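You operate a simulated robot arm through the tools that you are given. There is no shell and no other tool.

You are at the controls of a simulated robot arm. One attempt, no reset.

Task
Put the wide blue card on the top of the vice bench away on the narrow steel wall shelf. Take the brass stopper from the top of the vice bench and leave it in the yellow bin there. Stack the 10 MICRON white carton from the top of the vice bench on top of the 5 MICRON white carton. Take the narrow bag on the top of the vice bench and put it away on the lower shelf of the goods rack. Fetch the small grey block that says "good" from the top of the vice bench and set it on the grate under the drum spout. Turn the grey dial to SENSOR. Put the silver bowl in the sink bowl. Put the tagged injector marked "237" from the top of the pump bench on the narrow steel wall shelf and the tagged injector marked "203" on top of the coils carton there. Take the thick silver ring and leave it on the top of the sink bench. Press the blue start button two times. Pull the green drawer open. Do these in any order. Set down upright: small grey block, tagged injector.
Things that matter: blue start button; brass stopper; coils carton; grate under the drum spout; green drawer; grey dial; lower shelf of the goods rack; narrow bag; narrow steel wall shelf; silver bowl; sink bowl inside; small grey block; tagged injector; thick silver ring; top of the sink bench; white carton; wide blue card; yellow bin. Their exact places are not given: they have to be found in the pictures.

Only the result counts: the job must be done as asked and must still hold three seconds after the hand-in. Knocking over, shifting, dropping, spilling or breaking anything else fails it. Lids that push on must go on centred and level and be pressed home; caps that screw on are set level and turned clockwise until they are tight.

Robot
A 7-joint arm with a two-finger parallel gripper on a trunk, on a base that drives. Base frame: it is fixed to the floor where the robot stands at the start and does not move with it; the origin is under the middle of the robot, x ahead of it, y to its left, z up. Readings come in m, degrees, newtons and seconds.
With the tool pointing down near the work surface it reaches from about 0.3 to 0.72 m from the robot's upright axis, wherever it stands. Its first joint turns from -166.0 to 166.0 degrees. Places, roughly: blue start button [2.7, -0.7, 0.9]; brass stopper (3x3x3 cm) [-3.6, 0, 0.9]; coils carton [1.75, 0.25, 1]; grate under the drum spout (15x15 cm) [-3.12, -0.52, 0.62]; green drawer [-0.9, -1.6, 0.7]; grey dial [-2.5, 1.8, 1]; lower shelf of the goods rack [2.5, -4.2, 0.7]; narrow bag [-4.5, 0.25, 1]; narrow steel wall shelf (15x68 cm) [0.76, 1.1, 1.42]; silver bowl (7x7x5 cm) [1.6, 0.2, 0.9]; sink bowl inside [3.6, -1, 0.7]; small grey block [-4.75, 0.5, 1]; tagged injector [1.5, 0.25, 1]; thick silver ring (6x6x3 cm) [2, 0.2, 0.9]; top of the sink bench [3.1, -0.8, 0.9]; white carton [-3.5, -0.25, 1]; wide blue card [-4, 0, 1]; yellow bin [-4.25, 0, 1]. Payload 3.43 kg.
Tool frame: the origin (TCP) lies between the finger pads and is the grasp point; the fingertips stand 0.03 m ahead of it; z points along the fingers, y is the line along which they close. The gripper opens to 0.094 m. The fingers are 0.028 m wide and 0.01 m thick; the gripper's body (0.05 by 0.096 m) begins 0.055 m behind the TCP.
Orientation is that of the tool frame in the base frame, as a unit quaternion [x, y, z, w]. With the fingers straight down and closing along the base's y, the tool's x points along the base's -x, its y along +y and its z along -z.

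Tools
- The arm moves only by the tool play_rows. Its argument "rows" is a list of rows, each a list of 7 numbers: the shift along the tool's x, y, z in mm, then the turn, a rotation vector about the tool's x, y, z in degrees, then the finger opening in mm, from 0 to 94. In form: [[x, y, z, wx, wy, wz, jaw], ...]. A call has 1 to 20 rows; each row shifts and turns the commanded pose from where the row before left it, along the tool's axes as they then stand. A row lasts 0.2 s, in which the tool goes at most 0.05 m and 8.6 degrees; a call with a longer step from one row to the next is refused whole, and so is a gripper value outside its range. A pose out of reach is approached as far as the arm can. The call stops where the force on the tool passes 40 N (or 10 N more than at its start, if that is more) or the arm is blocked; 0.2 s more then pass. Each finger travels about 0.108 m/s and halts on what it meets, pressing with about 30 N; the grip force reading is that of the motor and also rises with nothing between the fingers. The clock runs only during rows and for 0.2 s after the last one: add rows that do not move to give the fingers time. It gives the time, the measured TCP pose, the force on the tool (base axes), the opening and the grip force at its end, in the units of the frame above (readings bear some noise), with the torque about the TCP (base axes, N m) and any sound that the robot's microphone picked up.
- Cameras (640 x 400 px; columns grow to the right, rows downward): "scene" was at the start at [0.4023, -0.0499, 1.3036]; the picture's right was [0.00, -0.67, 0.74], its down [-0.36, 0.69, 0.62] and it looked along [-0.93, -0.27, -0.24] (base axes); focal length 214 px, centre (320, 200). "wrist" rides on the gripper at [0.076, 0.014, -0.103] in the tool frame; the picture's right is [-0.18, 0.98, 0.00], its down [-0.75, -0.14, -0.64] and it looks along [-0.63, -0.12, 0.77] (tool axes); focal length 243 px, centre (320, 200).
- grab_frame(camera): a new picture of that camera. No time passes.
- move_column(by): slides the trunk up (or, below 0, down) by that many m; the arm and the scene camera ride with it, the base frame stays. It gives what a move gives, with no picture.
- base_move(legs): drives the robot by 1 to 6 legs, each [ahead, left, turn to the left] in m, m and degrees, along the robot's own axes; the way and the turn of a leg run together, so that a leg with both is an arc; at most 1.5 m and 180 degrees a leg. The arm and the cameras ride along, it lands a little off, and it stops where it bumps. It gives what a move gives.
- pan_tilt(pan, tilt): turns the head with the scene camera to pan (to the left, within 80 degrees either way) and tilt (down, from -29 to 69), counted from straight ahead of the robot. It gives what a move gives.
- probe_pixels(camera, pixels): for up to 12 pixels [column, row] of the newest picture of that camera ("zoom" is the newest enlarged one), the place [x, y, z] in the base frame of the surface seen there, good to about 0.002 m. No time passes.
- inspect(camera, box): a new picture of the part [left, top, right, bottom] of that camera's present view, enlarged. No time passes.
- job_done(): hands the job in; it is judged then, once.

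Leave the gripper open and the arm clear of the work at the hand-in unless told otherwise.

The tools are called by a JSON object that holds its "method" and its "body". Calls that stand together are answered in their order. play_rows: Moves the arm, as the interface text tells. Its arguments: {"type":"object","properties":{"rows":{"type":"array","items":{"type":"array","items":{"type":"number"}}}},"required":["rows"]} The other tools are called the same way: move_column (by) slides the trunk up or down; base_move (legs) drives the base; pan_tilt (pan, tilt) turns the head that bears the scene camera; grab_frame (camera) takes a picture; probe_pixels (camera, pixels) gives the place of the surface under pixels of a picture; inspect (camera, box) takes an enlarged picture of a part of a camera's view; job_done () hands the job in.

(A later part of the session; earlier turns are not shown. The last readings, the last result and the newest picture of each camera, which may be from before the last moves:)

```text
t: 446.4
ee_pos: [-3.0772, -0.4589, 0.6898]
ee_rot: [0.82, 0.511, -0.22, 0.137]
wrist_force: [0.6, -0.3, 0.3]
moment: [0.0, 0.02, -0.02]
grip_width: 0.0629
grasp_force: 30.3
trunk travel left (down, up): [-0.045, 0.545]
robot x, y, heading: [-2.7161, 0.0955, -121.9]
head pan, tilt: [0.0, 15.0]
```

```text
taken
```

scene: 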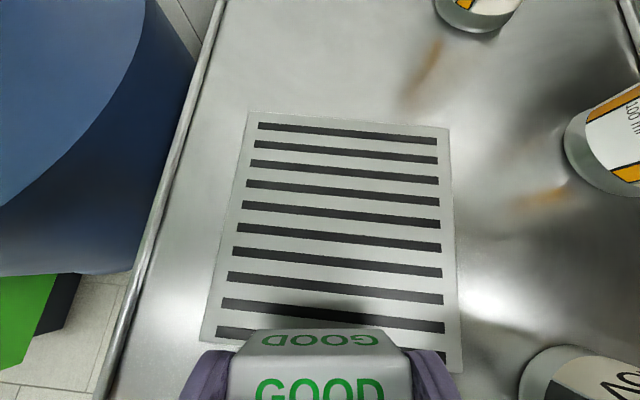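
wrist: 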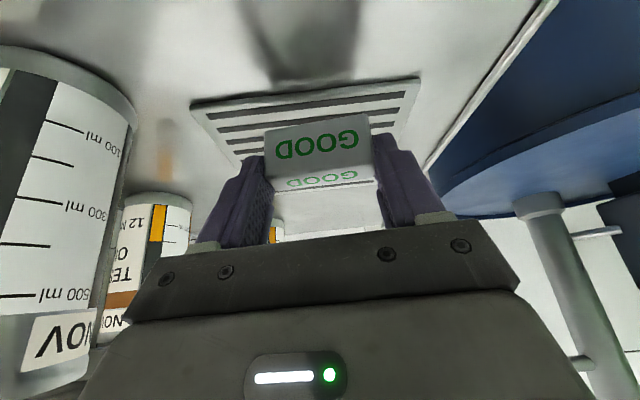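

Two more steps forward.

{"method": "play_rows", "body": {"rows": [[-12.6, -0.75, 7.3, 0, 0, 0, 20], [-12.6, -0.75, 7.3, 0, 0, 0, 20], [0, 0, 0, 0, 0, 0, 20]]}}

{"method": "grab_frame", "body": {"camera": "scene"}}

{"method": "grab_frame", "body": {"camera": "wrist"}}

```text
t: 447.2
ee_pos: [-3.0908, -0.4834, 0.6878]
ee_rot: [0.819, 0.512, -0.219, 0.138]
wrist_force: [0.1, -0.8, 0.1]
moment: [0.03, -0.01, -0.01]
grip_width: 0.0628
grasp_force: 30.1
trunk travel left (down, up): [-0.045, 0.545]
robot x, y, heading: [-2.7188, 0.0889, -122.2]
head pan, tilt: [0.0, 15.0]
```

```text
taken
```

scene: 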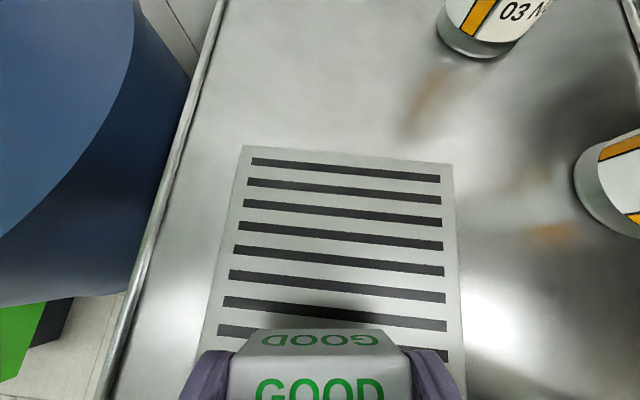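

```text
taken
```

wrist: 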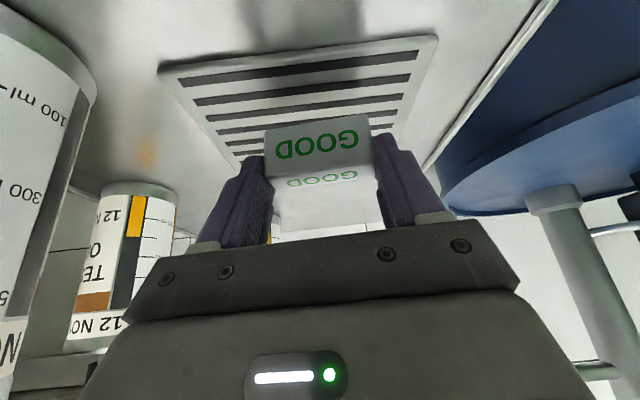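

Block is over the front part of the grate. Lower 20 mm, then small steps.

{"method": "play_rows", "body": {"rows": [[5, 0, 8.67, 0, 0, 0, 20], [3.5, 0, 6.07, 0, 0, 0, 20], [1.5, 0, 2.6, 0, 0, 0, 20], [0, 0, 0, 0, 0, 0, 20]]}}

{"method": "play_rows", "body": {"rows": [[1, 0, 1.73, 0, 0, 0, 20], [0.75, 0, 1.3, 0, 0, 0, 20], [0, 0, 0, 0, 0, 0, 20]]}}

```text
t: 448.2
ee_pos: [-3.0915, -0.4826, 0.6708]
ee_rot: [0.819, 0.511, -0.221, 0.138]
wrist_force: [-1.7, 0.1, 7.0]
moment: [0.05, 0.29, 0.01]
grip_width: 0.0625
grasp_force: 30.2
trunk travel left (down, up): [-0.045, 0.545]
robot x, y, heading: [-2.722, 0.0907, -122.1]
head pan, tilt: [0.0, 15.0]
```

```text
t: 449.0
ee_pos: [-3.091, -0.4825, 0.6683]
ee_rot: [0.819, 0.511, -0.221, 0.137]
wrist_force: [-3.2, -1.2, 27.6]
moment: [-0.26, 0.37, 0.01]
grip_width: 0.063
grasp_force: 30.1
trunk travel left (down, up): [-0.045, 0.545]
robot x, y, heading: [-2.7177, 0.0939, -121.8]
head pan, tilt: [0.0, 15.0]
```

Contact (27 N) came 6 mm earlier than expected. I ease up a little and look closely.

{"method": "play_rows", "body": {"rows": [[-0.75, 0, -1.3, 0, 0, 0, 20], [-0.25, 0, -0.43, 0, 0, 0, 20], [0, 0, 0, 0, 0, 0, 20]]}}

{"method": "grab_frame", "body": {"camera": "wrist"}}

{"method": "inspect", "body": {"camera": "scene", "box": [160, 260, 500, 400]}}

```text
t: 449.8
ee_pos: [-3.0891, -0.4826, 0.6686]
ee_rot: [0.819, 0.512, -0.219, 0.138]
wrist_force: [-3.7, -3.6, 17.2]
moment: [-0.31, 0.35, 0.0]
grip_width: 0.0626
grasp_force: 30.5
trunk travel left (down, up): [-0.045, 0.545]
robot x, y, heading: [-2.7133, 0.0944, -121.9]
head pan, tilt: [0.0, 15.0]
```

```text
taken
```

wrist: 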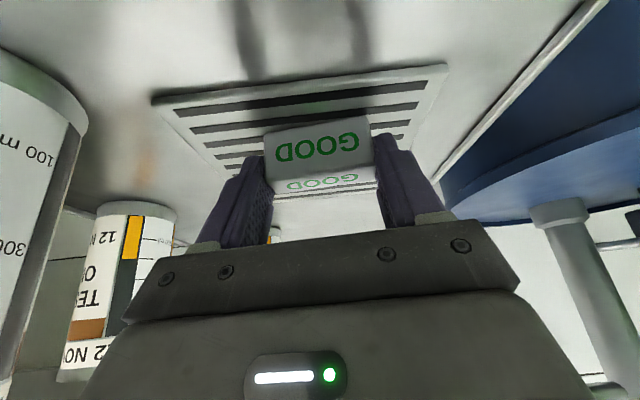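

```text
1.88 times, centred on (330, 330) of scene
```

zoom: 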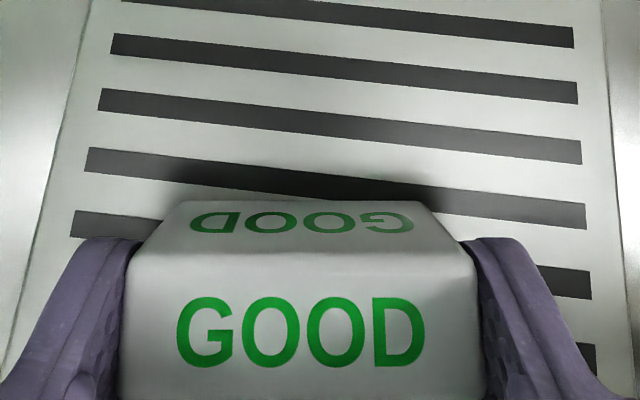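

{"method": "probe_pixels", "body": {"camera": "zoom", "pixels": [[300, 270], [300, 380], [180, 330], [430, 330], [300, 240], [300, 210], [300, 165], [250, 100], [90, 215], [580, 230]]}}

```text
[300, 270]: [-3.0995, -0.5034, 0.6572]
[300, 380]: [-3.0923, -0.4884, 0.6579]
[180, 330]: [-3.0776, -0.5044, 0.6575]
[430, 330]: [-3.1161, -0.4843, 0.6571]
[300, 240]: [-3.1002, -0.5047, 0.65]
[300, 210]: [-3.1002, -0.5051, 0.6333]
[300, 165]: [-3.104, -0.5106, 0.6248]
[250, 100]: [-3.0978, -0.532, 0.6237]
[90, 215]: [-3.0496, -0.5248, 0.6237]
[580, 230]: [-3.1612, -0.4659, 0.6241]
```

The block's top is level at z=0.657 and it presses on the grate, so it stands flat. Ease up a bit more and open.

{"method": "play_rows", "body": {"rows": [[-0.5, 0, -0.87, 0, 0, 0, 20], [0, 0, 0, 0, 0, 0, 20], [0, 0, 0, 0, 0, 0, 60], [0, 0, 0, 0, 0, 0, 66], [0, 0, 0, 0, 0, 0, 74], [0, 0, 0, 0, 0, 0, 82], [0, 0, 0, 0, 0, 0, 82]]}}

{"method": "grab_frame", "body": {"camera": "scene"}}

{"method": "grab_frame", "body": {"camera": "wrist"}}

```text
t: 451.4
ee_pos: [-3.0909, -0.484, 0.6686]
ee_rot: [0.819, 0.511, -0.22, 0.138]
wrist_force: [-0.4, 0.3, 0.3]
moment: [0.02, -0.01, -0.04]
grip_width: 0.082
grasp_force: 0.0
trunk travel left (down, up): [-0.045, 0.545]
robot x, y, heading: [-2.7158, 0.0933, -121.9]
head pan, tilt: [0.0, 15.0]
```

```text
taken
```

scene: 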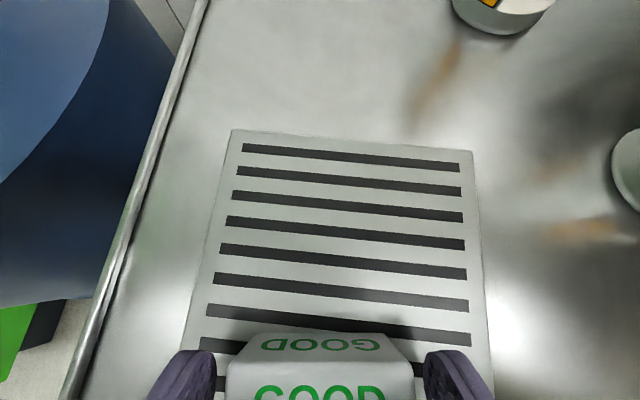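

```text
taken
```

wrist: 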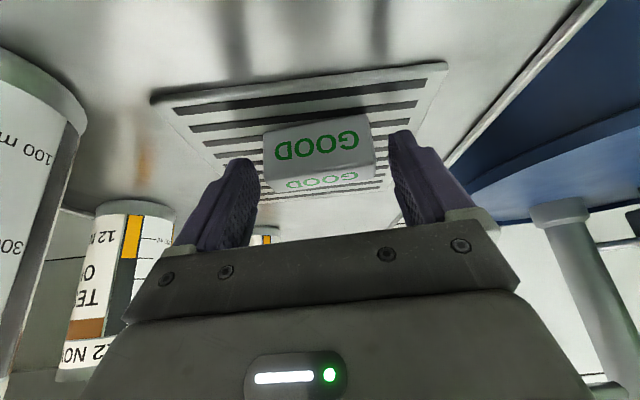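

Block rests on the grate. Withdraw straight back 130 mm, then up.

{"method": "play_rows", "body": {"rows": [[7, 0, -5, 0, 0, 0, 82], [13, 0, -8, 0, 0, 0, 82], [17, 0, -10, 0, 0, 0, 82], [20, 0, -11.5, 0, 0, 0, 82], [20, 0, -11.5, 0, 0, 0, 82], [20, 0, -11.5, 0, 0, 0, 82], [17, 0, -10, 0, 0, 0, 82], [0, 0, 0, 0, 0, 0, 82]]}}

{"method": "grab_frame", "body": {"camera": "scene"}}

```text
t: 453.2
ee_pos: [-3.0336, -0.3627, 0.6703]
ee_rot: [0.819, 0.512, -0.218, 0.137]
wrist_force: [-0.1, 0.3, 0.7]
moment: [0.03, -0.02, 0.03]
grip_width: 0.0822
grasp_force: 0.0
trunk travel left (down, up): [-0.045, 0.545]
robot x, y, heading: [-2.7185, 0.0922, -122.1]
head pan, tilt: [0.0, 15.0]
```

```text
taken
```

scene: 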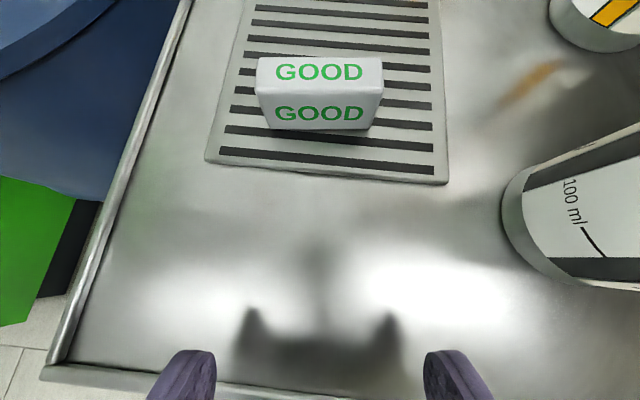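

The GOOD block stands upright on the grate. Now raise the trunk, untilt, back off and turn around toward the grey dial on the other side.

{"method": "move_column", "body": {"by": 0.3}}

{"method": "play_rows", "body": {"rows": [[0, 0, 0, 0, 7.5, 0, 94], [0, 0, 0, 0, 7.5, 0, 94], [0, 0, 0, 0, 7.5, 0, 94], [0, 0, 0, 0, 7.5, 0, 94], [0, 0, 0, 0, 0, 0, 94]]}}

{"method": "play_rows", "body": {"rows": [[35, 0, -25, 0, 0, 0, 94], [40, 0, -25, 0, 0, 0, 94], [40, 0, -25, 0, 0, 0, 94], [30, 0, -25, 0, 0, 0, 94], [0, 0, 0, 0, 0, 0, 94]]}}

{"method": "grab_frame", "body": {"camera": "scene"}}

```text
t: 456.2
ee_pos: [-3.0318, -0.3644, 0.9705]
ee_rot: [0.82, 0.511, -0.219, 0.136]
wrist_force: [0.6, 0.0, -0.3]
moment: [0.0, 0.0, -0.05]
grip_width: 0.0819
grasp_force: 0.2
trunk travel left (down, up): [-0.345, 0.245]
robot x, y, heading: [-2.7187, 0.0902, -122.3]
head pan, tilt: [0.0, 15.0]
```

```text
t: 457.4
ee_pos: [-3.0333, -0.3652, 0.9703]
ee_rot: [0.848, 0.529, 0.001, 0.0]
wrist_force: [0.2, 0.3, -0.4]
moment: [-0.02, 0.02, 0.02]
grip_width: 0.094
grasp_force: 0.1
trunk travel left (down, up): [-0.345, 0.245]
robot x, y, heading: [-2.7173, 0.0928, -121.8]
head pan, tilt: [0.0, 15.0]
```

```text
t: 458.6
ee_pos: [-2.9696, -0.2331, 1.0721]
ee_rot: [0.848, 0.53, 0.0, 0.0]
wrist_force: [0.5, 0.0, -0.1]
moment: [-0.02, 0.01, 0.0]
grip_width: 0.0939
grasp_force: 0.0
trunk travel left (down, up): [-0.345, 0.245]
robot x, y, heading: [-2.717, 0.0903, -122.0]
head pan, tilt: [0.0, 15.0]
```

```text
taken
```

scene: 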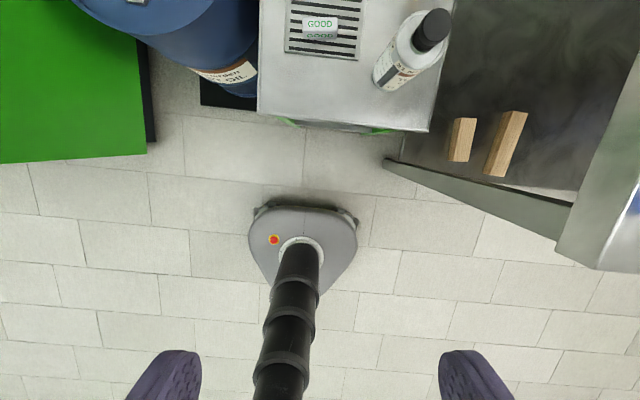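

{"method": "base_move", "body": {"legs": [[-0.45, 0, 0], [0, 0, 180]]}}

{"method": "pan_tilt", "body": {"pan": 30, "tilt": -29}}

{"method": "grab_frame", "body": {"camera": "scene"}}

```text
t: 468.6
ee_pos: [-2.2264, 0.7898, 1.0712]
ee_rot: [-0.525, 0.851, 0.0, 0.0]
wrist_force: [0.5, -0.5, 0.3]
moment: [0.0, -0.02, 0.04]
grip_width: 0.0942
grasp_force: 0.0
trunk travel left (down, up): [-0.345, 0.245]
robot x, y, heading: [-2.4805, 0.4661, 57.4]
head pan, tilt: [0.0, 15.0]
```

```text
t: 469.7
ee_pos: [-2.2263, 0.7886, 1.0715]
ee_rot: [-0.525, 0.851, -0.001, 0.0]
wrist_force: [-0.2, 0.0, -0.5]
moment: [0.0, 0.01, -0.02]
grip_width: 0.0941
grasp_force: 0.1
trunk travel left (down, up): [-0.345, 0.245]
robot x, y, heading: [-2.4767, 0.4701, 57.4]
head pan, tilt: [30.0, -28.6]
```

```text
taken
```

scene: 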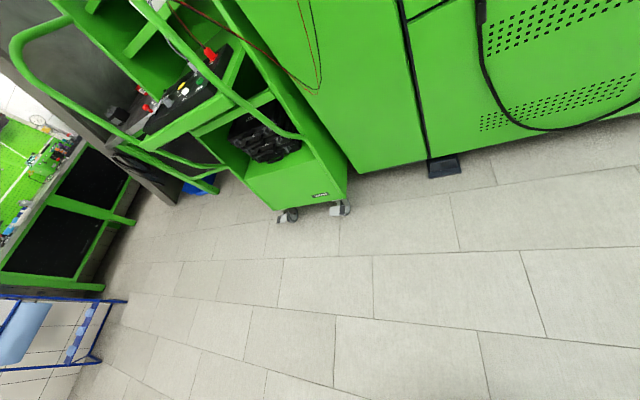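

A green trolley with a tester (red lead, black panel) is at upper left. I drive left to face it.

{"method": "base_move", "body": {"legs": [[0, 0.75, 0]]}}

{"method": "move_column", "body": {"by": 0.2}}

{"method": "pan_tilt", "body": {"pan": 0, "tilt": -29}}

{"method": "grab_frame", "body": {"camera": "scene"}}

```text
t: 473.7
ee_pos: [-2.849, 1.1856, 1.0717]
ee_rot: [-0.528, 0.849, 0.0, 0.0]
wrist_force: [-0.4, -0.1, -0.3]
moment: [-0.02, -0.03, 0.04]
grip_width: 0.0941
grasp_force: 0.1
trunk travel left (down, up): [-0.345, 0.245]
robot x, y, heading: [-3.0998, 0.8597, 57.4]
head pan, tilt: [30.0, -28.6]
```

```text
t: 475.9
ee_pos: [-2.8483, 1.1849, 1.2719]
ee_rot: [-0.527, 0.85, 0.0, 0.0]
wrist_force: [-0.2, 0.2, 0.2]
moment: [-0.02, 0.05, 0.03]
grip_width: 0.0939
grasp_force: 0.1
trunk travel left (down, up): [-0.545, 0.045]
robot x, y, heading: [-3.1027, 0.86, 57.5]
head pan, tilt: [30.0, -28.6]
```

```text
t: 476.9
ee_pos: [-2.8484, 1.1853, 1.2716]
ee_rot: [-0.528, 0.849, 0.0, 0.0]
wrist_force: [1.3, -0.7, 0.3]
moment: [0.01, 0.01, 0.02]
grip_width: 0.094
grasp_force: 0.0
trunk travel left (down, up): [-0.545, 0.045]
robot x, y, heading: [-3.1003, 0.8599, 57.5]
head pan, tilt: [0.0, -28.6]
```

```text
taken
```

scene: 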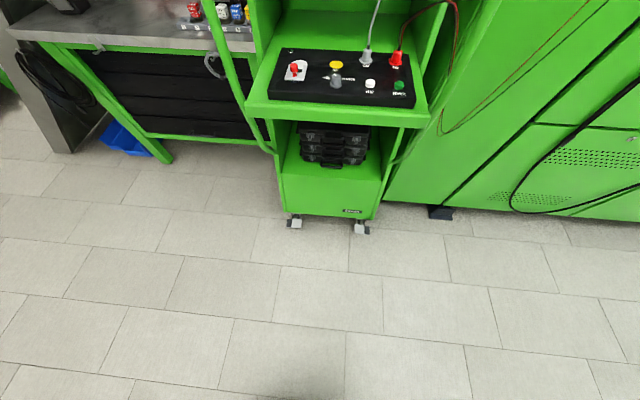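

The trolley's black panel has a grey dial near (336,82). Zoom in and probe.

{"method": "inspect", "body": {"camera": "scene", "box": [250, 30, 440, 130]}}

{"method": "probe_pixels", "body": {"camera": "scene", "pixels": [[336, 80], [336, 66], [300, 72], [380, 85], [345, 97], [270, 100], [410, 104], [250, 108], [425, 118], [340, 45], [397, 60], [370, 55]]}}

```text
3.37 times, centred on (345, 80) of scene
```

zoom: 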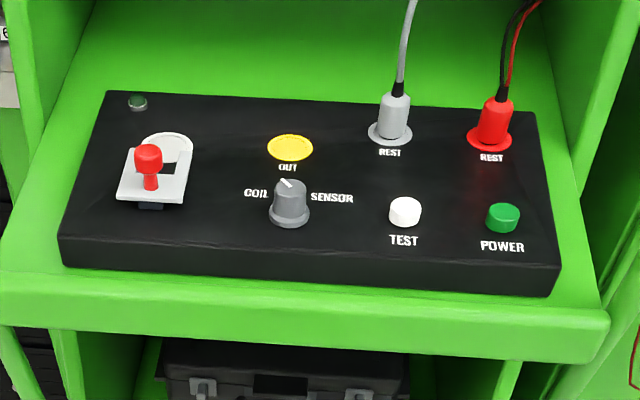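

```text
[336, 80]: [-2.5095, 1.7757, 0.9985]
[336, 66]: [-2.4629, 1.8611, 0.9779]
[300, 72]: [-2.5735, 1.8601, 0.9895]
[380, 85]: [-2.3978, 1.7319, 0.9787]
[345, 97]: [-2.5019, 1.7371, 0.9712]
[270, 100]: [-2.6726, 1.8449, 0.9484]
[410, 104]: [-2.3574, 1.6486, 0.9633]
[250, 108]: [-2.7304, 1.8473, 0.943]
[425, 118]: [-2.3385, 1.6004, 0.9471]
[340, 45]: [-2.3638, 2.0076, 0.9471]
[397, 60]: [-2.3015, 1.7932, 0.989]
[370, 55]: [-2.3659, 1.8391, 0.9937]
```

The grey dial (with white mark) sits between COIL (left) and SENSOR (right). I look at what is above the panel by tilting the hand.

{"method": "play_rows", "body": {"rows": [[0, 0, 0, 0, -8, 0, 94], [0, 0, 0, 0, -8, 0, 94], [0, 0, 0, 0, -8, 0, 94], [0, 0, 0, 0, 0, 0, 94]]}}

{"method": "grab_frame", "body": {"camera": "scene"}}

```text
t: 477.9
ee_pos: [-2.8468, 1.1838, 1.2721]
ee_rot: [-0.517, 0.831, 0.109, 0.176]
wrist_force: [0.2, -0.1, 0.6]
moment: [0.02, 0.04, 0.0]
grip_width: 0.0941
grasp_force: 0.0
trunk travel left (down, up): [-0.545, 0.045]
robot x, y, heading: [-3.1009, 0.8642, 57.9]
head pan, tilt: [0.0, -28.6]
```

```text
taken
```

scene: 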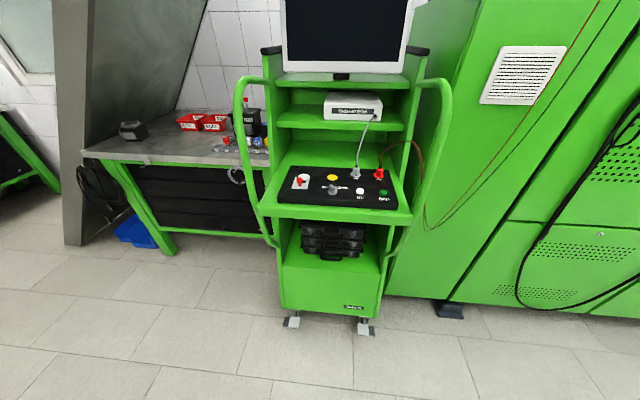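

{"method": "probe_pixels", "body": {"camera": "scene", "pixels": [[340, 125], [300, 122], [352, 108], [340, 77], [243, 120], [255, 190], [448, 110], [425, 190], [332, 187], [340, 213], [300, 205], [390, 205]]}}

{"method": "inspect", "body": {"camera": "scene", "box": [230, 60, 460, 250]}}

```text
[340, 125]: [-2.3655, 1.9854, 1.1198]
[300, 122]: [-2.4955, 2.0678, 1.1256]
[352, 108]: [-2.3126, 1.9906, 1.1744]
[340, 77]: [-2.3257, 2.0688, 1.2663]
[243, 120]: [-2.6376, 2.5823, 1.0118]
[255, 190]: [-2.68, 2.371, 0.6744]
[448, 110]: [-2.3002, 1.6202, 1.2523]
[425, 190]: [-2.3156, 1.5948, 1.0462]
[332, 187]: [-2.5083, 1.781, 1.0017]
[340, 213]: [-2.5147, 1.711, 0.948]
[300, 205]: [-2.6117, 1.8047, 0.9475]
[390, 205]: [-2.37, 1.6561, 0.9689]
```

```text
2.11 times, centred on (345, 155) of scene
```

zoom: 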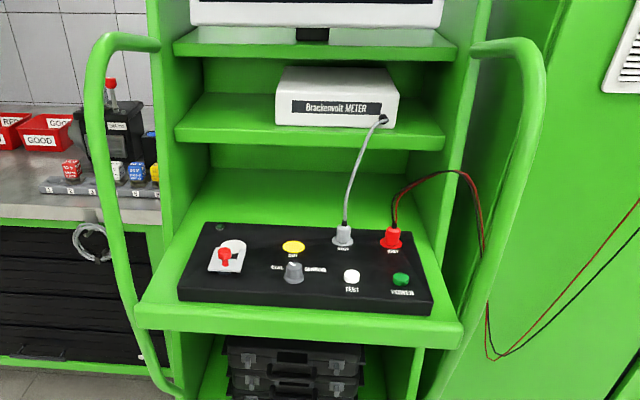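

The upper shelf is 25 cm behind the dial and the push handles are ±25 cm to the sides, so there is room. Level the tool to the panel's slope (≈6.7°), drive 0.55 ahead and look down at the dial.

{"method": "play_rows", "body": {"rows": [[0, 0, 0, 0, 8.5, 0, 94], [0, 0, 0, 0, 8.5, 0, 94], [0, 0, 0, 0, 0, 0, 94]]}}

{"method": "base_move", "body": {"legs": [[0.55, -0.01, 0]]}}

{"method": "pan_tilt", "body": {"pan": 0, "tilt": -10}}

{"method": "grab_frame", "body": {"camera": "scene"}}

```text
t: 478.6
ee_pos: [-2.848, 1.1844, 1.2729]
ee_rot: [-0.527, 0.848, 0.032, 0.051]
wrist_force: [-0.7, 0.7, 0.3]
moment: [-0.01, -0.01, 0.0]
grip_width: 0.0942
grasp_force: 0.1
trunk travel left (down, up): [-0.545, 0.045]
robot x, y, heading: [-3.1038, 0.8603, 57.6]
head pan, tilt: [0.0, -28.6]
```

```text
t: 481.8
ee_pos: [-2.5471, 1.6353, 1.2737]
ee_rot: [-0.525, 0.849, 0.032, 0.051]
wrist_force: [0.5, -0.2, 0.5]
moment: [-0.03, 0.0, -0.03]
grip_width: 0.0938
grasp_force: 0.1
trunk travel left (down, up): [-0.545, 0.045]
robot x, y, heading: [-2.8031, 1.3149, 57.5]
head pan, tilt: [0.0, -28.6]
```

```text
t: 482.6
ee_pos: [-2.5485, 1.6364, 1.2726]
ee_rot: [-0.525, 0.849, 0.032, 0.052]
wrist_force: [0.2, 0.3, 0.2]
moment: [0.02, 0.0, 0.02]
grip_width: 0.094
grasp_force: 0.0
trunk travel left (down, up): [-0.545, 0.045]
robot x, y, heading: [-2.8018, 1.311, 57.4]
head pan, tilt: [0.0, -10.0]
```

```text
taken
```

scene: 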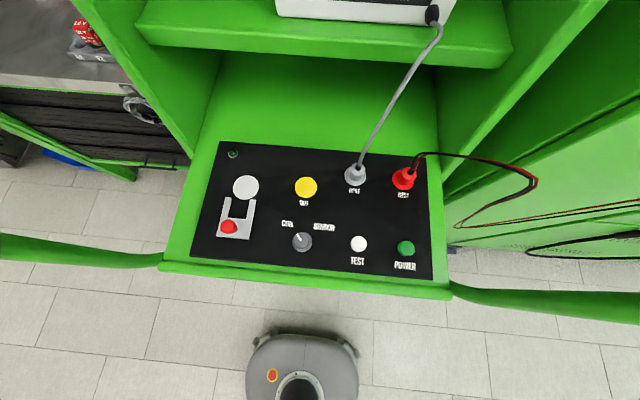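

{"method": "inspect", "body": {"camera": "scene", "box": [265, 210, 345, 265]}}

```text
7.27 times, centred on (305, 238) of scene
```

zoom: 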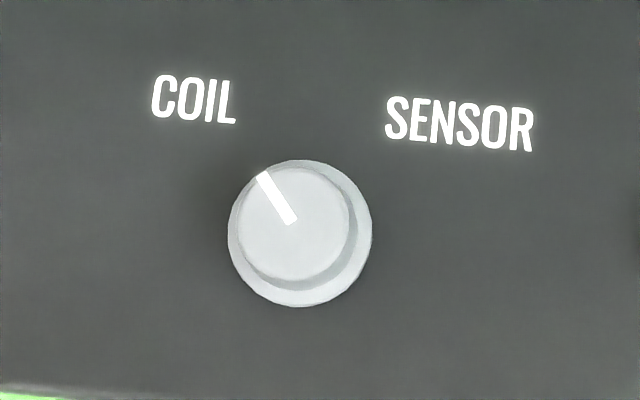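

The pointer is at about -40° (COIL). SENSOR lies at about +40°, so a clockwise turn of ~80° is needed. Probe the knob for position.

{"method": "probe_pixels", "body": {"camera": "zoom", "pixels": [[292, 225], [245, 225], [342, 225], [292, 175], [292, 272], [232, 240], [368, 240], [300, 300], [150, 200], [450, 220], [300, 60], [300, 370]]}}

```text
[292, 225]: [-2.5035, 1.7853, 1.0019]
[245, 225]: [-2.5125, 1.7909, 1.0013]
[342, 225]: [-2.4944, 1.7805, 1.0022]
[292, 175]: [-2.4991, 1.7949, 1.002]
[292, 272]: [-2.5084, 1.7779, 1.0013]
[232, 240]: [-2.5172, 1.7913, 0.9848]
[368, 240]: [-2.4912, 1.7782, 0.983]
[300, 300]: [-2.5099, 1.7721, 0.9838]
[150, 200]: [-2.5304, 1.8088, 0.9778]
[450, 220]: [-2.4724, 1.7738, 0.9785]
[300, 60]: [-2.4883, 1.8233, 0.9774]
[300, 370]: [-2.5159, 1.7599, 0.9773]
```

The panel is level (z=0.9777); knob: 21 mm cylinder, top z 1.002, centre [-2.5035,1.7856]. Level the tool, lower the trunk by 0.2, tuck the head and move above the knob.

{"method": "play_rows", "body": {"rows": [[0, 0, 0, 0, 6.9, 0, 94], [0, 0, 0, 0, 0, 0, 60]]}}

{"method": "move_column", "body": {"by": -0.15}}

{"method": "pan_tilt", "body": {"pan": 0, "tilt": 40}}

```text
t: 483.2
ee_pos: [-2.5474, 1.6357, 1.273]
ee_rot: [-0.525, 0.851, 0.0, 0.001]
wrist_force: [0.1, 1.5, -0.4]
moment: [0.03, -0.03, 0.0]
grip_width: 0.0601
grasp_force: 0.0
trunk travel left (down, up): [-0.545, 0.045]
robot x, y, heading: [-2.8054, 1.3133, 57.3]
head pan, tilt: [0.0, -10.0]
```

```text
t: 484.9
ee_pos: [-2.5463, 1.6361, 1.1231]
ee_rot: [-0.526, 0.851, 0.001, 0.001]
wrist_force: [0.3, -0.1, 0.3]
moment: [0.0, -0.01, -0.01]
grip_width: 0.0599
grasp_force: 0.0
trunk travel left (down, up): [-0.395, 0.195]
robot x, y, heading: [-2.8013, 1.3113, 57.6]
head pan, tilt: [0.0, -10.0]
```

```text
t: 486.1
ee_pos: [-2.5467, 1.6357, 1.1209]
ee_rot: [-0.526, 0.851, 0.001, 0.001]
wrist_force: [0.2, -0.4, -0.4]
moment: [-0.01, -0.02, 0.04]
grip_width: 0.0601
grasp_force: 0.1
trunk travel left (down, up): [-0.395, 0.195]
robot x, y, heading: [-2.8003, 1.3143, 57.6]
head pan, tilt: [0.0, 40.0]
```

{"method": "play_rows", "body": {"rows": [[-30, 5.6, 0, 0, 0, 0, 60], [-40, 7.4, 0, 0, 0, 0, 50], [-45, 8.4, 0, 0, 0, 0, 44], [-38.4, 7.1, 0, 0, 0, 0, 44], [0, 0, 0, 0, 0, 0, 44]]}}

{"method": "grab_frame", "body": {"camera": "scene"}}

{"method": "grab_frame", "body": {"camera": "wrist"}}

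```text
t: 487.3
ee_pos: [-2.5055, 1.7863, 1.1214]
ee_rot: [-0.526, 0.851, 0.0, 0.0]
wrist_force: [-0.1, 0.3, 0.1]
moment: [0.01, 0.03, -0.02]
grip_width: 0.044
grasp_force: 0.1
trunk travel left (down, up): [-0.395, 0.195]
robot x, y, heading: [-2.8044, 1.3133, 57.7]
head pan, tilt: [0.0, 40.0]
```

```text
taken
```

scene: 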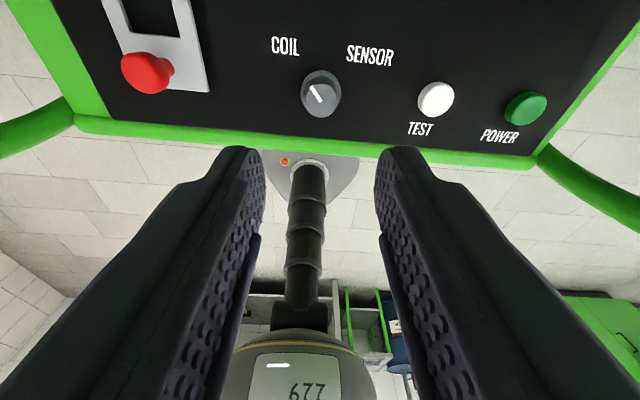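

```text
taken
```

wrist: 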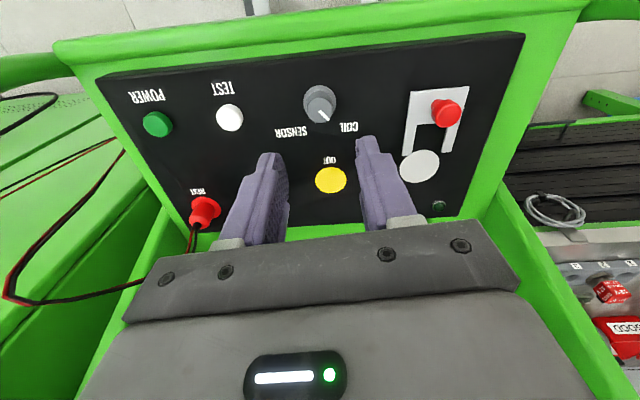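

Knob is under the tool axis. Descend to z≈1.018.

{"method": "play_rows", "body": {"rows": [[0, -1, 25, 0, 0, 0, 44], [0, 0, 25, 0, 0, 0, 44], [0, 0, 25, 0, 0, 0, 44], [0, 0, 18, 0, 0, 0, 44], [0, 0, 9, 0, 0, 0, 44], [0, 0, 0, 0, 0, 0, 44]]}}

{"method": "grab_frame", "body": {"camera": "wrist"}}

{"method": "grab_frame", "body": {"camera": "scene"}}

```text
t: 488.7
ee_pos: [-2.5034, 1.7861, 1.021]
ee_rot: [-0.526, 0.851, 0.0, 0.001]
wrist_force: [-0.4, 0.2, -0.1]
moment: [0.02, 0.02, -0.04]
grip_width: 0.044
grasp_force: 0.0
trunk travel left (down, up): [-0.395, 0.195]
robot x, y, heading: [-2.8019, 1.3169, 57.3]
head pan, tilt: [0.0, 40.0]
```

```text
taken
```

wrist: 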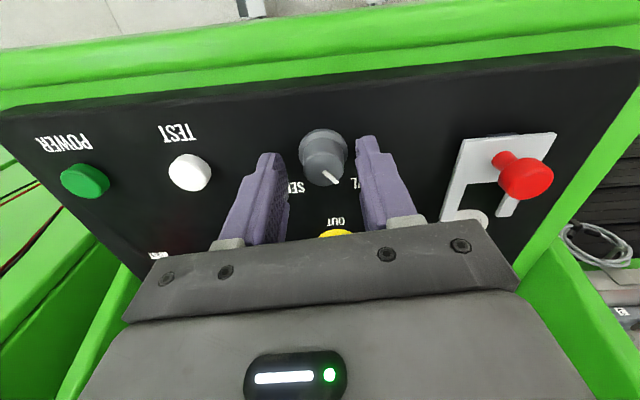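

```text
taken
```

scene: 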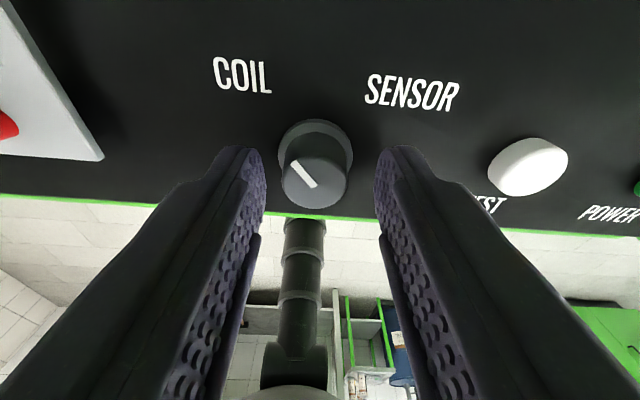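

Knob sits between the fingertips. Lower 3 mm, close gently and turn clockwise 40° first.

{"method": "play_rows", "body": {"rows": [[0, 0, 3, 0, 0, 0, 36], [0, 0, 0, 0, 0, 0, 28], [0, 0, 0, 0, 0, 0, 22], [0, 0, 0, 0, 0, 0, 15], [0, 0, 0, 0, 0, 0, 10], [0, 0, 0, 0, 0, 0, 10], [0, 0, 0, 0, 0, 5, 10], [0, 0, 0, 0, 0, 8, 10], [0, 0, 0, 0, 0, 8, 10], [0, 0, 0, 0, 0, 8, 10], [0, 0, 0, 0, 0, 8, 10], [0, 0, 0, 0, 0, 0, 10]]}}

{"method": "grab_frame", "body": {"camera": "scene"}}

```text
t: 491.3
ee_pos: [-2.5043, 1.7872, 1.0171]
ee_rot: [-0.227, 0.974, 0.0, 0.0]
wrist_force: [-9.4, 13.3, 7.0]
moment: [0.41, 0.37, 0.01]
grip_width: 0.0289
grasp_force: 44.7
trunk travel left (down, up): [-0.395, 0.195]
robot x, y, heading: [-2.8029, 1.3126, 57.7]
head pan, tilt: [0.0, 40.0]
```

```text
taken
```

scene: 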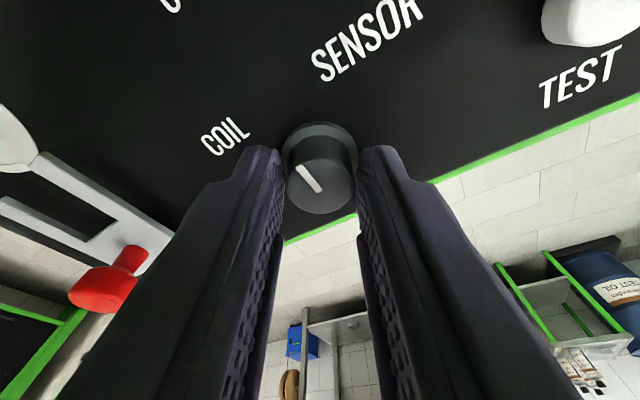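

The knob turns with the hand (pointer fixed in the turning view). There is a side force along the closing direction, so I shift 1 mm and turn the remaining 43°.

{"method": "play_rows", "body": {"rows": [[0, 1, 0, 0, 0, 0, 10], [0, 0, 0, 0, 0, 7, 10], [0, 0, 0, 0, 0, 7, 10], [0, 0, 0, 0, 0, 7, 10], [0, 0, 0, 0, 0, 7, 10], [0, 0, 0, 0, 0, 7, 10], [0, 0, 0, 0, 0, 0, 10]]}}

{"method": "grab_frame", "body": {"camera": "scene"}}

```text
t: 492.9
ee_pos: [-2.5049, 1.7872, 1.0181]
ee_rot: [0.076, 0.997, 0.001, 0.002]
wrist_force: [-6.4, 15.6, 9.9]
moment: [0.4, -0.36, 0.01]
grip_width: 0.0289
grasp_force: 45.5
trunk travel left (down, up): [-0.395, 0.195]
robot x, y, heading: [-2.7999, 1.3109, 57.4]
head pan, tilt: [0.0, 40.0]
```

```text
taken
```

scene: 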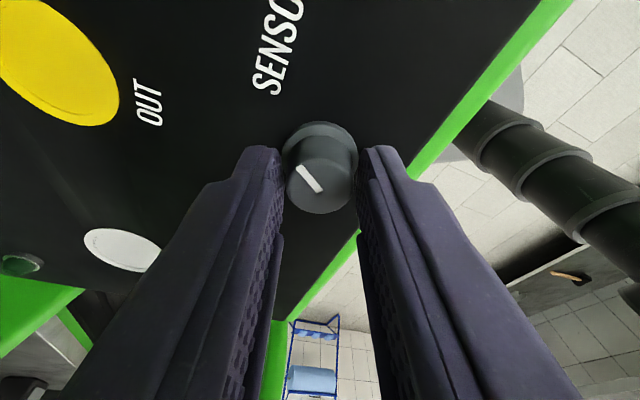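

72° turned. Add 8° more.

{"method": "play_rows", "body": {"rows": [[0, 0, 0, 0, 0, 4, 10], [0, 0, 0, 0, 0, 4, 10], [0, 0, 0, 0, 0, 0, 10]]}}

{"method": "play_rows", "body": {"rows": [[0, 0, 0, 0, 0, 0, 30], [0, 0, 0, 0, 0, 0, 40], [0, 0, 0, 0, 0, 0, 46], [0, 0, 0, 0, 0, 0, 46], [0, 0, -15, 0, 0, 0, 46], [0, 0, -25, 0, 0, 0, 46], [0, 0, -30, 0, 0, 0, 46], [0, 0, -30, 0, 0, 0, 46], [0, 0, 0, 0, 0, 0, 46]]}}

{"method": "pan_tilt", "body": {"pan": 0, "tilt": 30}}

{"method": "grab_frame", "body": {"camera": "scene"}}

```text
t: 493.7
ee_pos: [-2.5053, 1.7863, 1.0172]
ee_rot: [0.144, 0.99, -0.001, 0.0]
wrist_force: [-4.6, 16.4, 7.0]
moment: [0.37, -0.13, 0.74]
grip_width: 0.0287
grasp_force: 45.4
trunk travel left (down, up): [-0.395, 0.195]
robot x, y, heading: [-2.8029, 1.3109, 57.5]
head pan, tilt: [0.0, 40.0]
```

```text
t: 495.7
ee_pos: [-2.5037, 1.7857, 1.1173]
ee_rot: [0.145, 0.989, 0.0, -0.001]
wrist_force: [0.2, 0.0, 0.0]
moment: [0.01, 0.03, 0.04]
grip_width: 0.0457
grasp_force: 0.1
trunk travel left (down, up): [-0.395, 0.195]
robot x, y, heading: [-2.8035, 1.3154, 57.3]
head pan, tilt: [0.0, 40.0]
```

```text
t: 496.4
ee_pos: [-2.504, 1.7851, 1.1182]
ee_rot: [0.145, 0.989, 0.001, 0.0]
wrist_force: [0.2, -0.9, 0.5]
moment: [0.0, 0.0, 0.01]
grip_width: 0.046
grasp_force: 0.0
trunk travel left (down, up): [-0.395, 0.195]
robot x, y, heading: [-2.8045, 1.3156, 57.7]
head pan, tilt: [0.0, 30.0]
```

```text
taken
```

scene: 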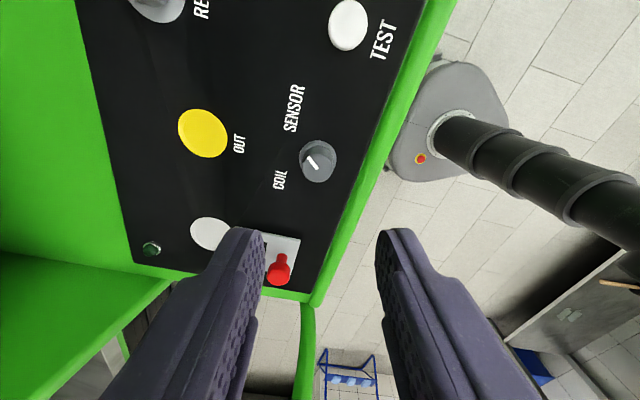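

A torque of 0.74 N·m at the last step suggests the end stop. Zoom to verify the pointer.

{"method": "inspect", "body": {"camera": "scene", "box": [255, 70, 365, 210]}}

```text
2.86 times, centred on (310, 140) of scene
```

zoom: 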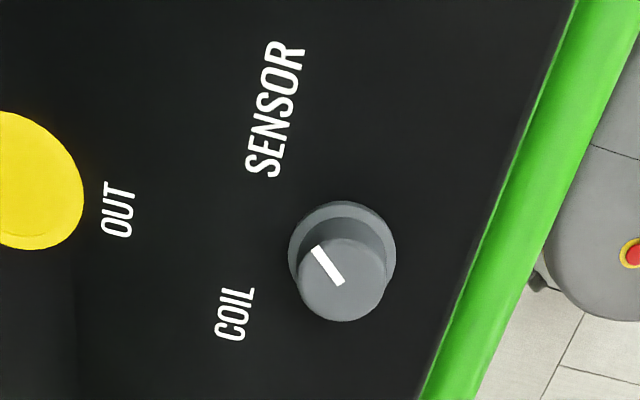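

The pointer now stands at about +46° toward SENSOR. Back the base off, turn the tool back to standard.

{"method": "base_move", "body": {"legs": [[-0.5, 0, 0]]}}

{"method": "play_rows", "body": {"rows": [[0, 0, 0, 0, 0, -8, 94], [0, 0, 0, 0, 0, -8, 94], [0, 0, 0, 0, 0, -8, 94], [0, 0, 0, 0, 0, -8, 94], [0, 0, 0, 0, 0, -8, 94], [0, 0, 0, 0, 0, -8, 94], [0, 0, 0, 0, 0, -8, 94], [0, 0, 0, 0, 0, -8, 94], [0, 0, 0, 0, 0, -8, 94], [0, 0, 0, 0, 0, -8, 94], [0, 0, 0, 0, 0, 0, 94]]}}

{"method": "play_rows", "body": {"rows": [[35, -10, -20, 0, 0, 0, 94], [40, -10, -20, 0, 0, 0, 94], [40, -10, -20, 0, 0, 0, 94], [0, 0, 0, 0, 0, 0, 94]]}}

```text
t: 499.4
ee_pos: [-2.773, 1.3692, 1.1182]
ee_rot: [0.139, 0.99, 0.001, -0.001]
wrist_force: [0.3, 0.4, 0.0]
moment: [0.02, 0.0, -0.03]
grip_width: 0.0461
grasp_force: 0.2
trunk travel left (down, up): [-0.395, 0.195]
robot x, y, heading: [-3.0694, 0.8959, 58.0]
head pan, tilt: [0.0, 30.0]
```

```text
t: 501.8
ee_pos: [-2.7739, 1.3697, 1.1169]
ee_rot: [-0.53, 0.848, 0.001, 0.0]
wrist_force: [0.1, 0.3, 0.1]
moment: [0.01, 0.0, 0.01]
grip_width: 0.094
grasp_force: 0.0
trunk travel left (down, up): [-0.395, 0.195]
robot x, y, heading: [-3.0657, 0.8934, 57.9]
head pan, tilt: [0.0, 30.0]
```

```text
t: 502.8
ee_pos: [-2.7972, 1.2526, 1.1794]
ee_rot: [-0.53, 0.848, 0.0, 0.0]
wrist_force: [-0.7, -0.3, 0.1]
moment: [-0.02, -0.02, 0.01]
grip_width: 0.0941
grasp_force: 0.0
trunk travel left (down, up): [-0.395, 0.195]
robot x, y, heading: [-3.0671, 0.8965, 58.2]
head pan, tilt: [0.0, 30.0]
```

Now the blue card: turn around and drive in front of it.

{"method": "base_move", "body": {"legs": [[0, 0, 180], [0.3, -0.23, 0]]}}

{"method": "pan_tilt", "body": {"pan": 0, "tilt": -20}}

{"method": "grab_frame", "body": {"camera": "scene"}}

```text
t: 512.5
ee_pos: [-3.6979, 0.4083, 1.1779]
ee_rot: [0.85, 0.527, 0.0, 0.0]
wrist_force: [-0.7, 0.5, 0.6]
moment: [-0.04, -0.01, 0.01]
grip_width: 0.094
grasp_force: 0.0
trunk travel left (down, up): [-0.395, 0.195]
robot x, y, heading: [-3.4212, 0.7663, -122.3]
head pan, tilt: [0.0, 30.0]
```

```text
t: 513.7
ee_pos: [-3.6958, 0.4092, 1.1806]
ee_rot: [0.849, 0.528, 0.0, 0.001]
wrist_force: [0.2, -1.3, -0.4]
moment: [0.04, -0.03, 0.0]
grip_width: 0.0939
grasp_force: 0.0
trunk travel left (down, up): [-0.395, 0.195]
robot x, y, heading: [-3.4275, 0.7681, -122.2]
head pan, tilt: [0.0, -20.0]
```

```text
taken
```

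scene: 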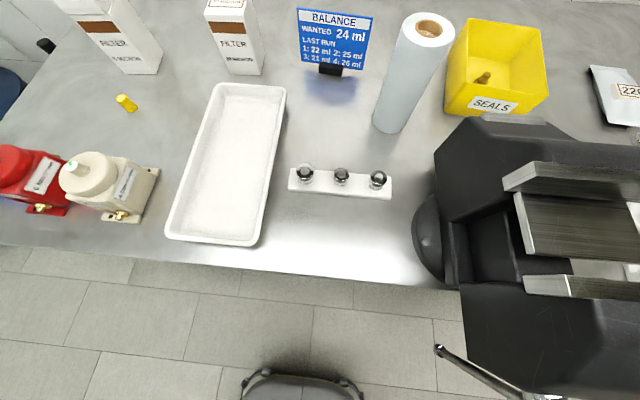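

{"method": "inspect", "body": {"camera": "scene", "box": [280, 0, 460, 110]}}

{"method": "probe_pixels", "body": {"camera": "scene", "pixels": [[299, 12], [370, 16], [302, 60], [362, 67], [331, 70], [322, 66], [342, 70], [335, 40], [425, 25], [385, 125], [255, 70], [331, 64]]}}

```text
3.56 times, centred on (370, 55) of scene
```

zoom: 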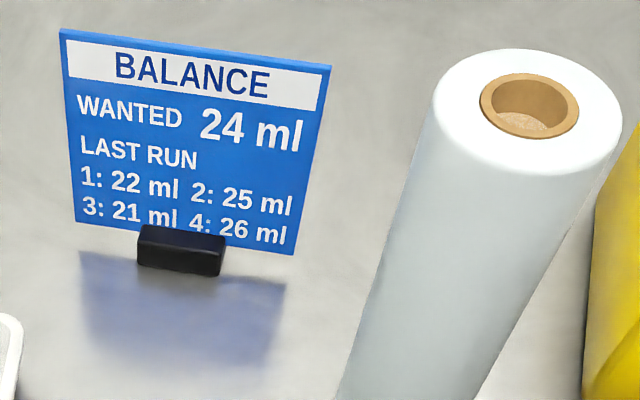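

```text
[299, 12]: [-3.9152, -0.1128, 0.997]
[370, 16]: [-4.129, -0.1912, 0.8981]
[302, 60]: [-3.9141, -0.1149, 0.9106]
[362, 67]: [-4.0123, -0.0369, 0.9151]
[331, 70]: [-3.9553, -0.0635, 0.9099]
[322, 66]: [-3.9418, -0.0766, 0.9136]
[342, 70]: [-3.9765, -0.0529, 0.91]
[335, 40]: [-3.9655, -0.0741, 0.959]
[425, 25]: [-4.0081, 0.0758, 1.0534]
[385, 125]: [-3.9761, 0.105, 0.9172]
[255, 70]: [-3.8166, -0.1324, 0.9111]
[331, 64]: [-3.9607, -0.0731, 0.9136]
```

Card centre ≈[-3.964,-0.075], plane along -38°, top z≈1.0. I raise the trunk a bit, drive in and turn 6° to square up with the card, then turn the tool.

{"method": "move_column", "body": {"by": 0.1}}

{"method": "base_move", "body": {"legs": [[0.33, 0, -5.8]]}}

{"method": "play_rows", "body": {"rows": [[0, 0, 0, 0, 0, 8, 94], [0, 0, 0, 0, 0, 8, 94], [0, 0, 0, 0, 0, 8, 94], [0, 0, 0, 0, 0, 8, 94], [0, 0, 0, 0, 0, 8, 94], [0, 0, 0, 0, 0, 8, 94], [0, 0, 0, 0, 0, 8, 94], [0, 0, 0, 0, 0, 8, 94], [0, 0, 0, 0, 0, 8, 70], [0, 0, 0, 0, 0, 8, 50], [0, 0, 0, 0, 0, 8, 50], [0, 0, 0, 0, 0, 8, 50], [0, 0, 0, 0, 0, 0, 50]]}}

{"method": "pan_tilt", "body": {"pan": 20, "tilt": 20}}

{"method": "grab_frame", "body": {"camera": "scene"}}

```text
t: 515.0
ee_pos: [-3.6967, 0.4086, 1.2791]
ee_rot: [0.849, 0.528, 0.0, 0.0]
wrist_force: [-0.3, -0.7, 0.2]
moment: [-0.01, 0.06, 0.01]
grip_width: 0.094
grasp_force: 0.0
trunk travel left (down, up): [-0.495, 0.095]
robot x, y, heading: [-3.4286, 0.7654, -122.1]
head pan, tilt: [0.0, -20.0]
```

```text
t: 517.2
ee_pos: [-3.9238, 0.1678, 1.2785]
ee_rot: [0.876, 0.482, -0.001, 0.0]
wrist_force: [-0.7, -0.2, -0.2]
moment: [0.04, -0.04, 0.02]
grip_width: 0.0942
grasp_force: 0.1
trunk travel left (down, up): [-0.495, 0.095]
robot x, y, heading: [-3.6198, 0.495, -128.0]
head pan, tilt: [0.0, -20.0]
```

```text
t: 520.0
ee_pos: [-3.924, 0.1687, 1.2791]
ee_rot: [0.944, -0.329, -0.001, 0.0]
wrist_force: [-0.5, -0.1, 0.0]
moment: [-0.01, 0.01, 0.0]
grip_width: 0.0499
grasp_force: 0.1
trunk travel left (down, up): [-0.495, 0.095]
robot x, y, heading: [-3.6171, 0.4936, -127.9]
head pan, tilt: [0.0, -20.0]
```

```text
t: 521.1
ee_pos: [-3.9228, 0.169, 1.2789]
ee_rot: [0.945, -0.328, 0.0, 0.001]
wrist_force: [0.3, -0.2, 0.2]
moment: [-0.04, 0.0, -0.03]
grip_width: 0.05
grasp_force: 0.1
trunk travel left (down, up): [-0.495, 0.095]
robot x, y, heading: [-3.6184, 0.4964, -128.3]
head pan, tilt: [20.0, 20.0]
```

```text
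taken
```

scene: 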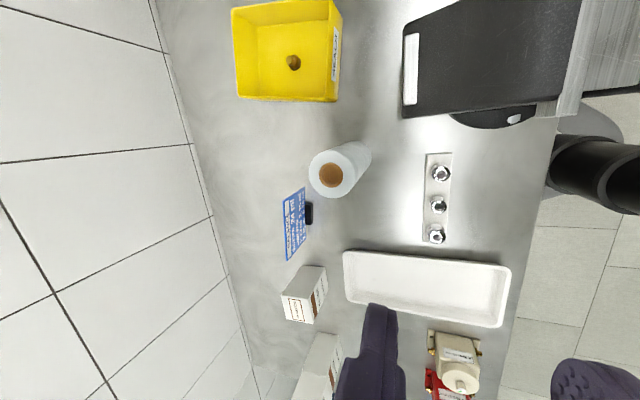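

Tool is square to the card. Move above it.

{"method": "play_rows", "body": {"rows": [[15, 27, 0, 0, 0, 0, 50], [21, 38, 0, 0, 0, 0, 50], [21, 38, 0, 0, 0, 0, 50], [21, 38, 0, 0, 0, 0, 50], [21, 38, 0, 0, 0, 0, 50], [20.2, 37.6, 0, 0, 0, 0, 50], [0, 0, 0, 0, 0, 0, 50]]}}

{"method": "move_column", "body": {"by": -0.15}}

{"method": "pan_tilt", "body": {"pan": 0, "tilt": 30}}

{"method": "grab_frame", "body": {"camera": "scene"}}

{"method": "grab_frame", "body": {"camera": "wrist"}}

```text
t: 522.7
ee_pos: [-3.9652, -0.0759, 1.2803]
ee_rot: [0.945, -0.328, -0.001, 0.001]
wrist_force: [0.2, 0.8, -0.1]
moment: [-0.04, 0.0, -0.01]
grip_width: 0.0497
grasp_force: 0.1
trunk travel left (down, up): [-0.495, 0.095]
robot x, y, heading: [-3.6202, 0.4973, -128.1]
head pan, tilt: [20.0, 20.0]
```

```text
t: 524.4
ee_pos: [-3.9648, -0.0758, 1.1301]
ee_rot: [0.945, -0.328, -0.001, 0.001]
wrist_force: [0.2, 1.2, 0.0]
moment: [0.01, 0.03, 0.02]
grip_width: 0.0501
grasp_force: 0.0
trunk travel left (down, up): [-0.345, 0.245]
robot x, y, heading: [-3.6154, 0.4951, -128.2]
head pan, tilt: [20.0, 20.0]
```

```text
t: 525.2
ee_pos: [-3.963, -0.0778, 1.13]
ee_rot: [0.945, -0.328, 0.0, 0.001]
wrist_force: [0.1, 0.5, -0.8]
moment: [0.02, 0.0, 0.02]
grip_width: 0.05
grasp_force: 0.1
trunk travel left (down, up): [-0.345, 0.245]
robot x, y, heading: [-3.6136, 0.4959, -128.5]
head pan, tilt: [0.0, 30.0]
```

```text
taken
```

scene: 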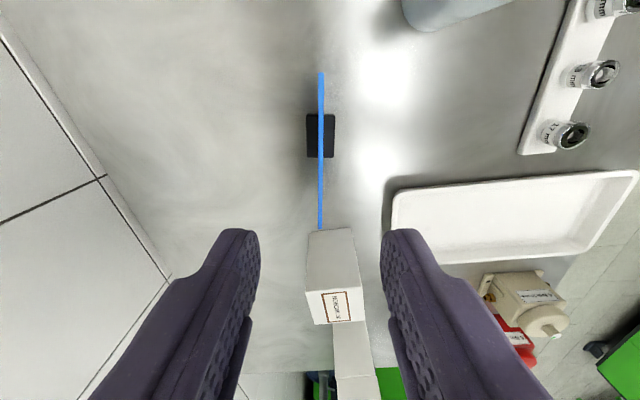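

```text
taken
```

wrist: 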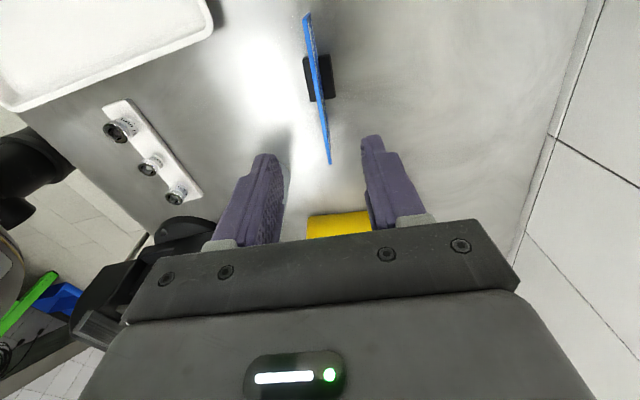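

Perfectly aligned: the card is edge-on at column 320 with its holder under the tool. Descend to z≈0.957.

{"method": "play_rows", "body": {"rows": [[0, 0, 25, 0, 0, 0, 50], [0, 0, 30, 0, 0, 0, 50], [0, 0, 30, 0, 0, 0, 50], [0, 0, 30, 0, 0, 0, 50], [0, 0, 25, 0, 0, 0, 50], [0, 0, 20, 0, 0, 0, 50], [0, 0, 11, 0, 0, 0, 50], [0, 0, 0, 0, 0, 0, 50]]}}

{"method": "grab_frame", "body": {"camera": "wrist"}}

{"method": "grab_frame", "body": {"camera": "scene"}}

```text
t: 527.0
ee_pos: [-3.962, -0.0754, 0.9608]
ee_rot: [0.945, -0.328, 0.0, 0.001]
wrist_force: [-1.2, 0.1, 2.5]
moment: [0.05, 0.09, 0.02]
grip_width: 0.0504
grasp_force: 0.0
trunk travel left (down, up): [-0.345, 0.245]
robot x, y, heading: [-3.6151, 0.495, -128.4]
head pan, tilt: [0.0, 30.0]
```

```text
taken
```

wrist: 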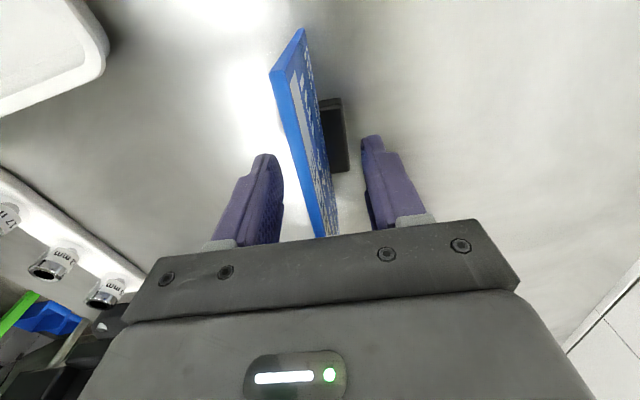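

```text
taken
```

scene: 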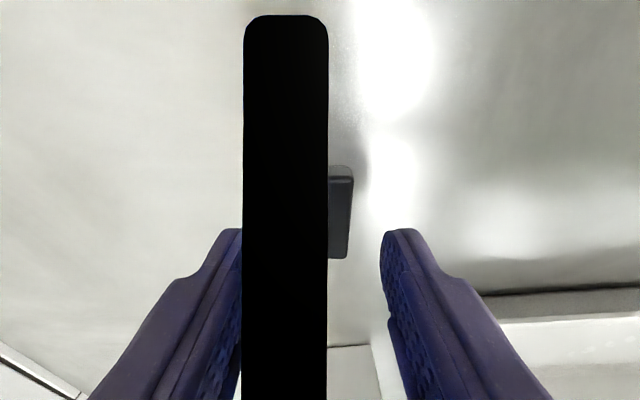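

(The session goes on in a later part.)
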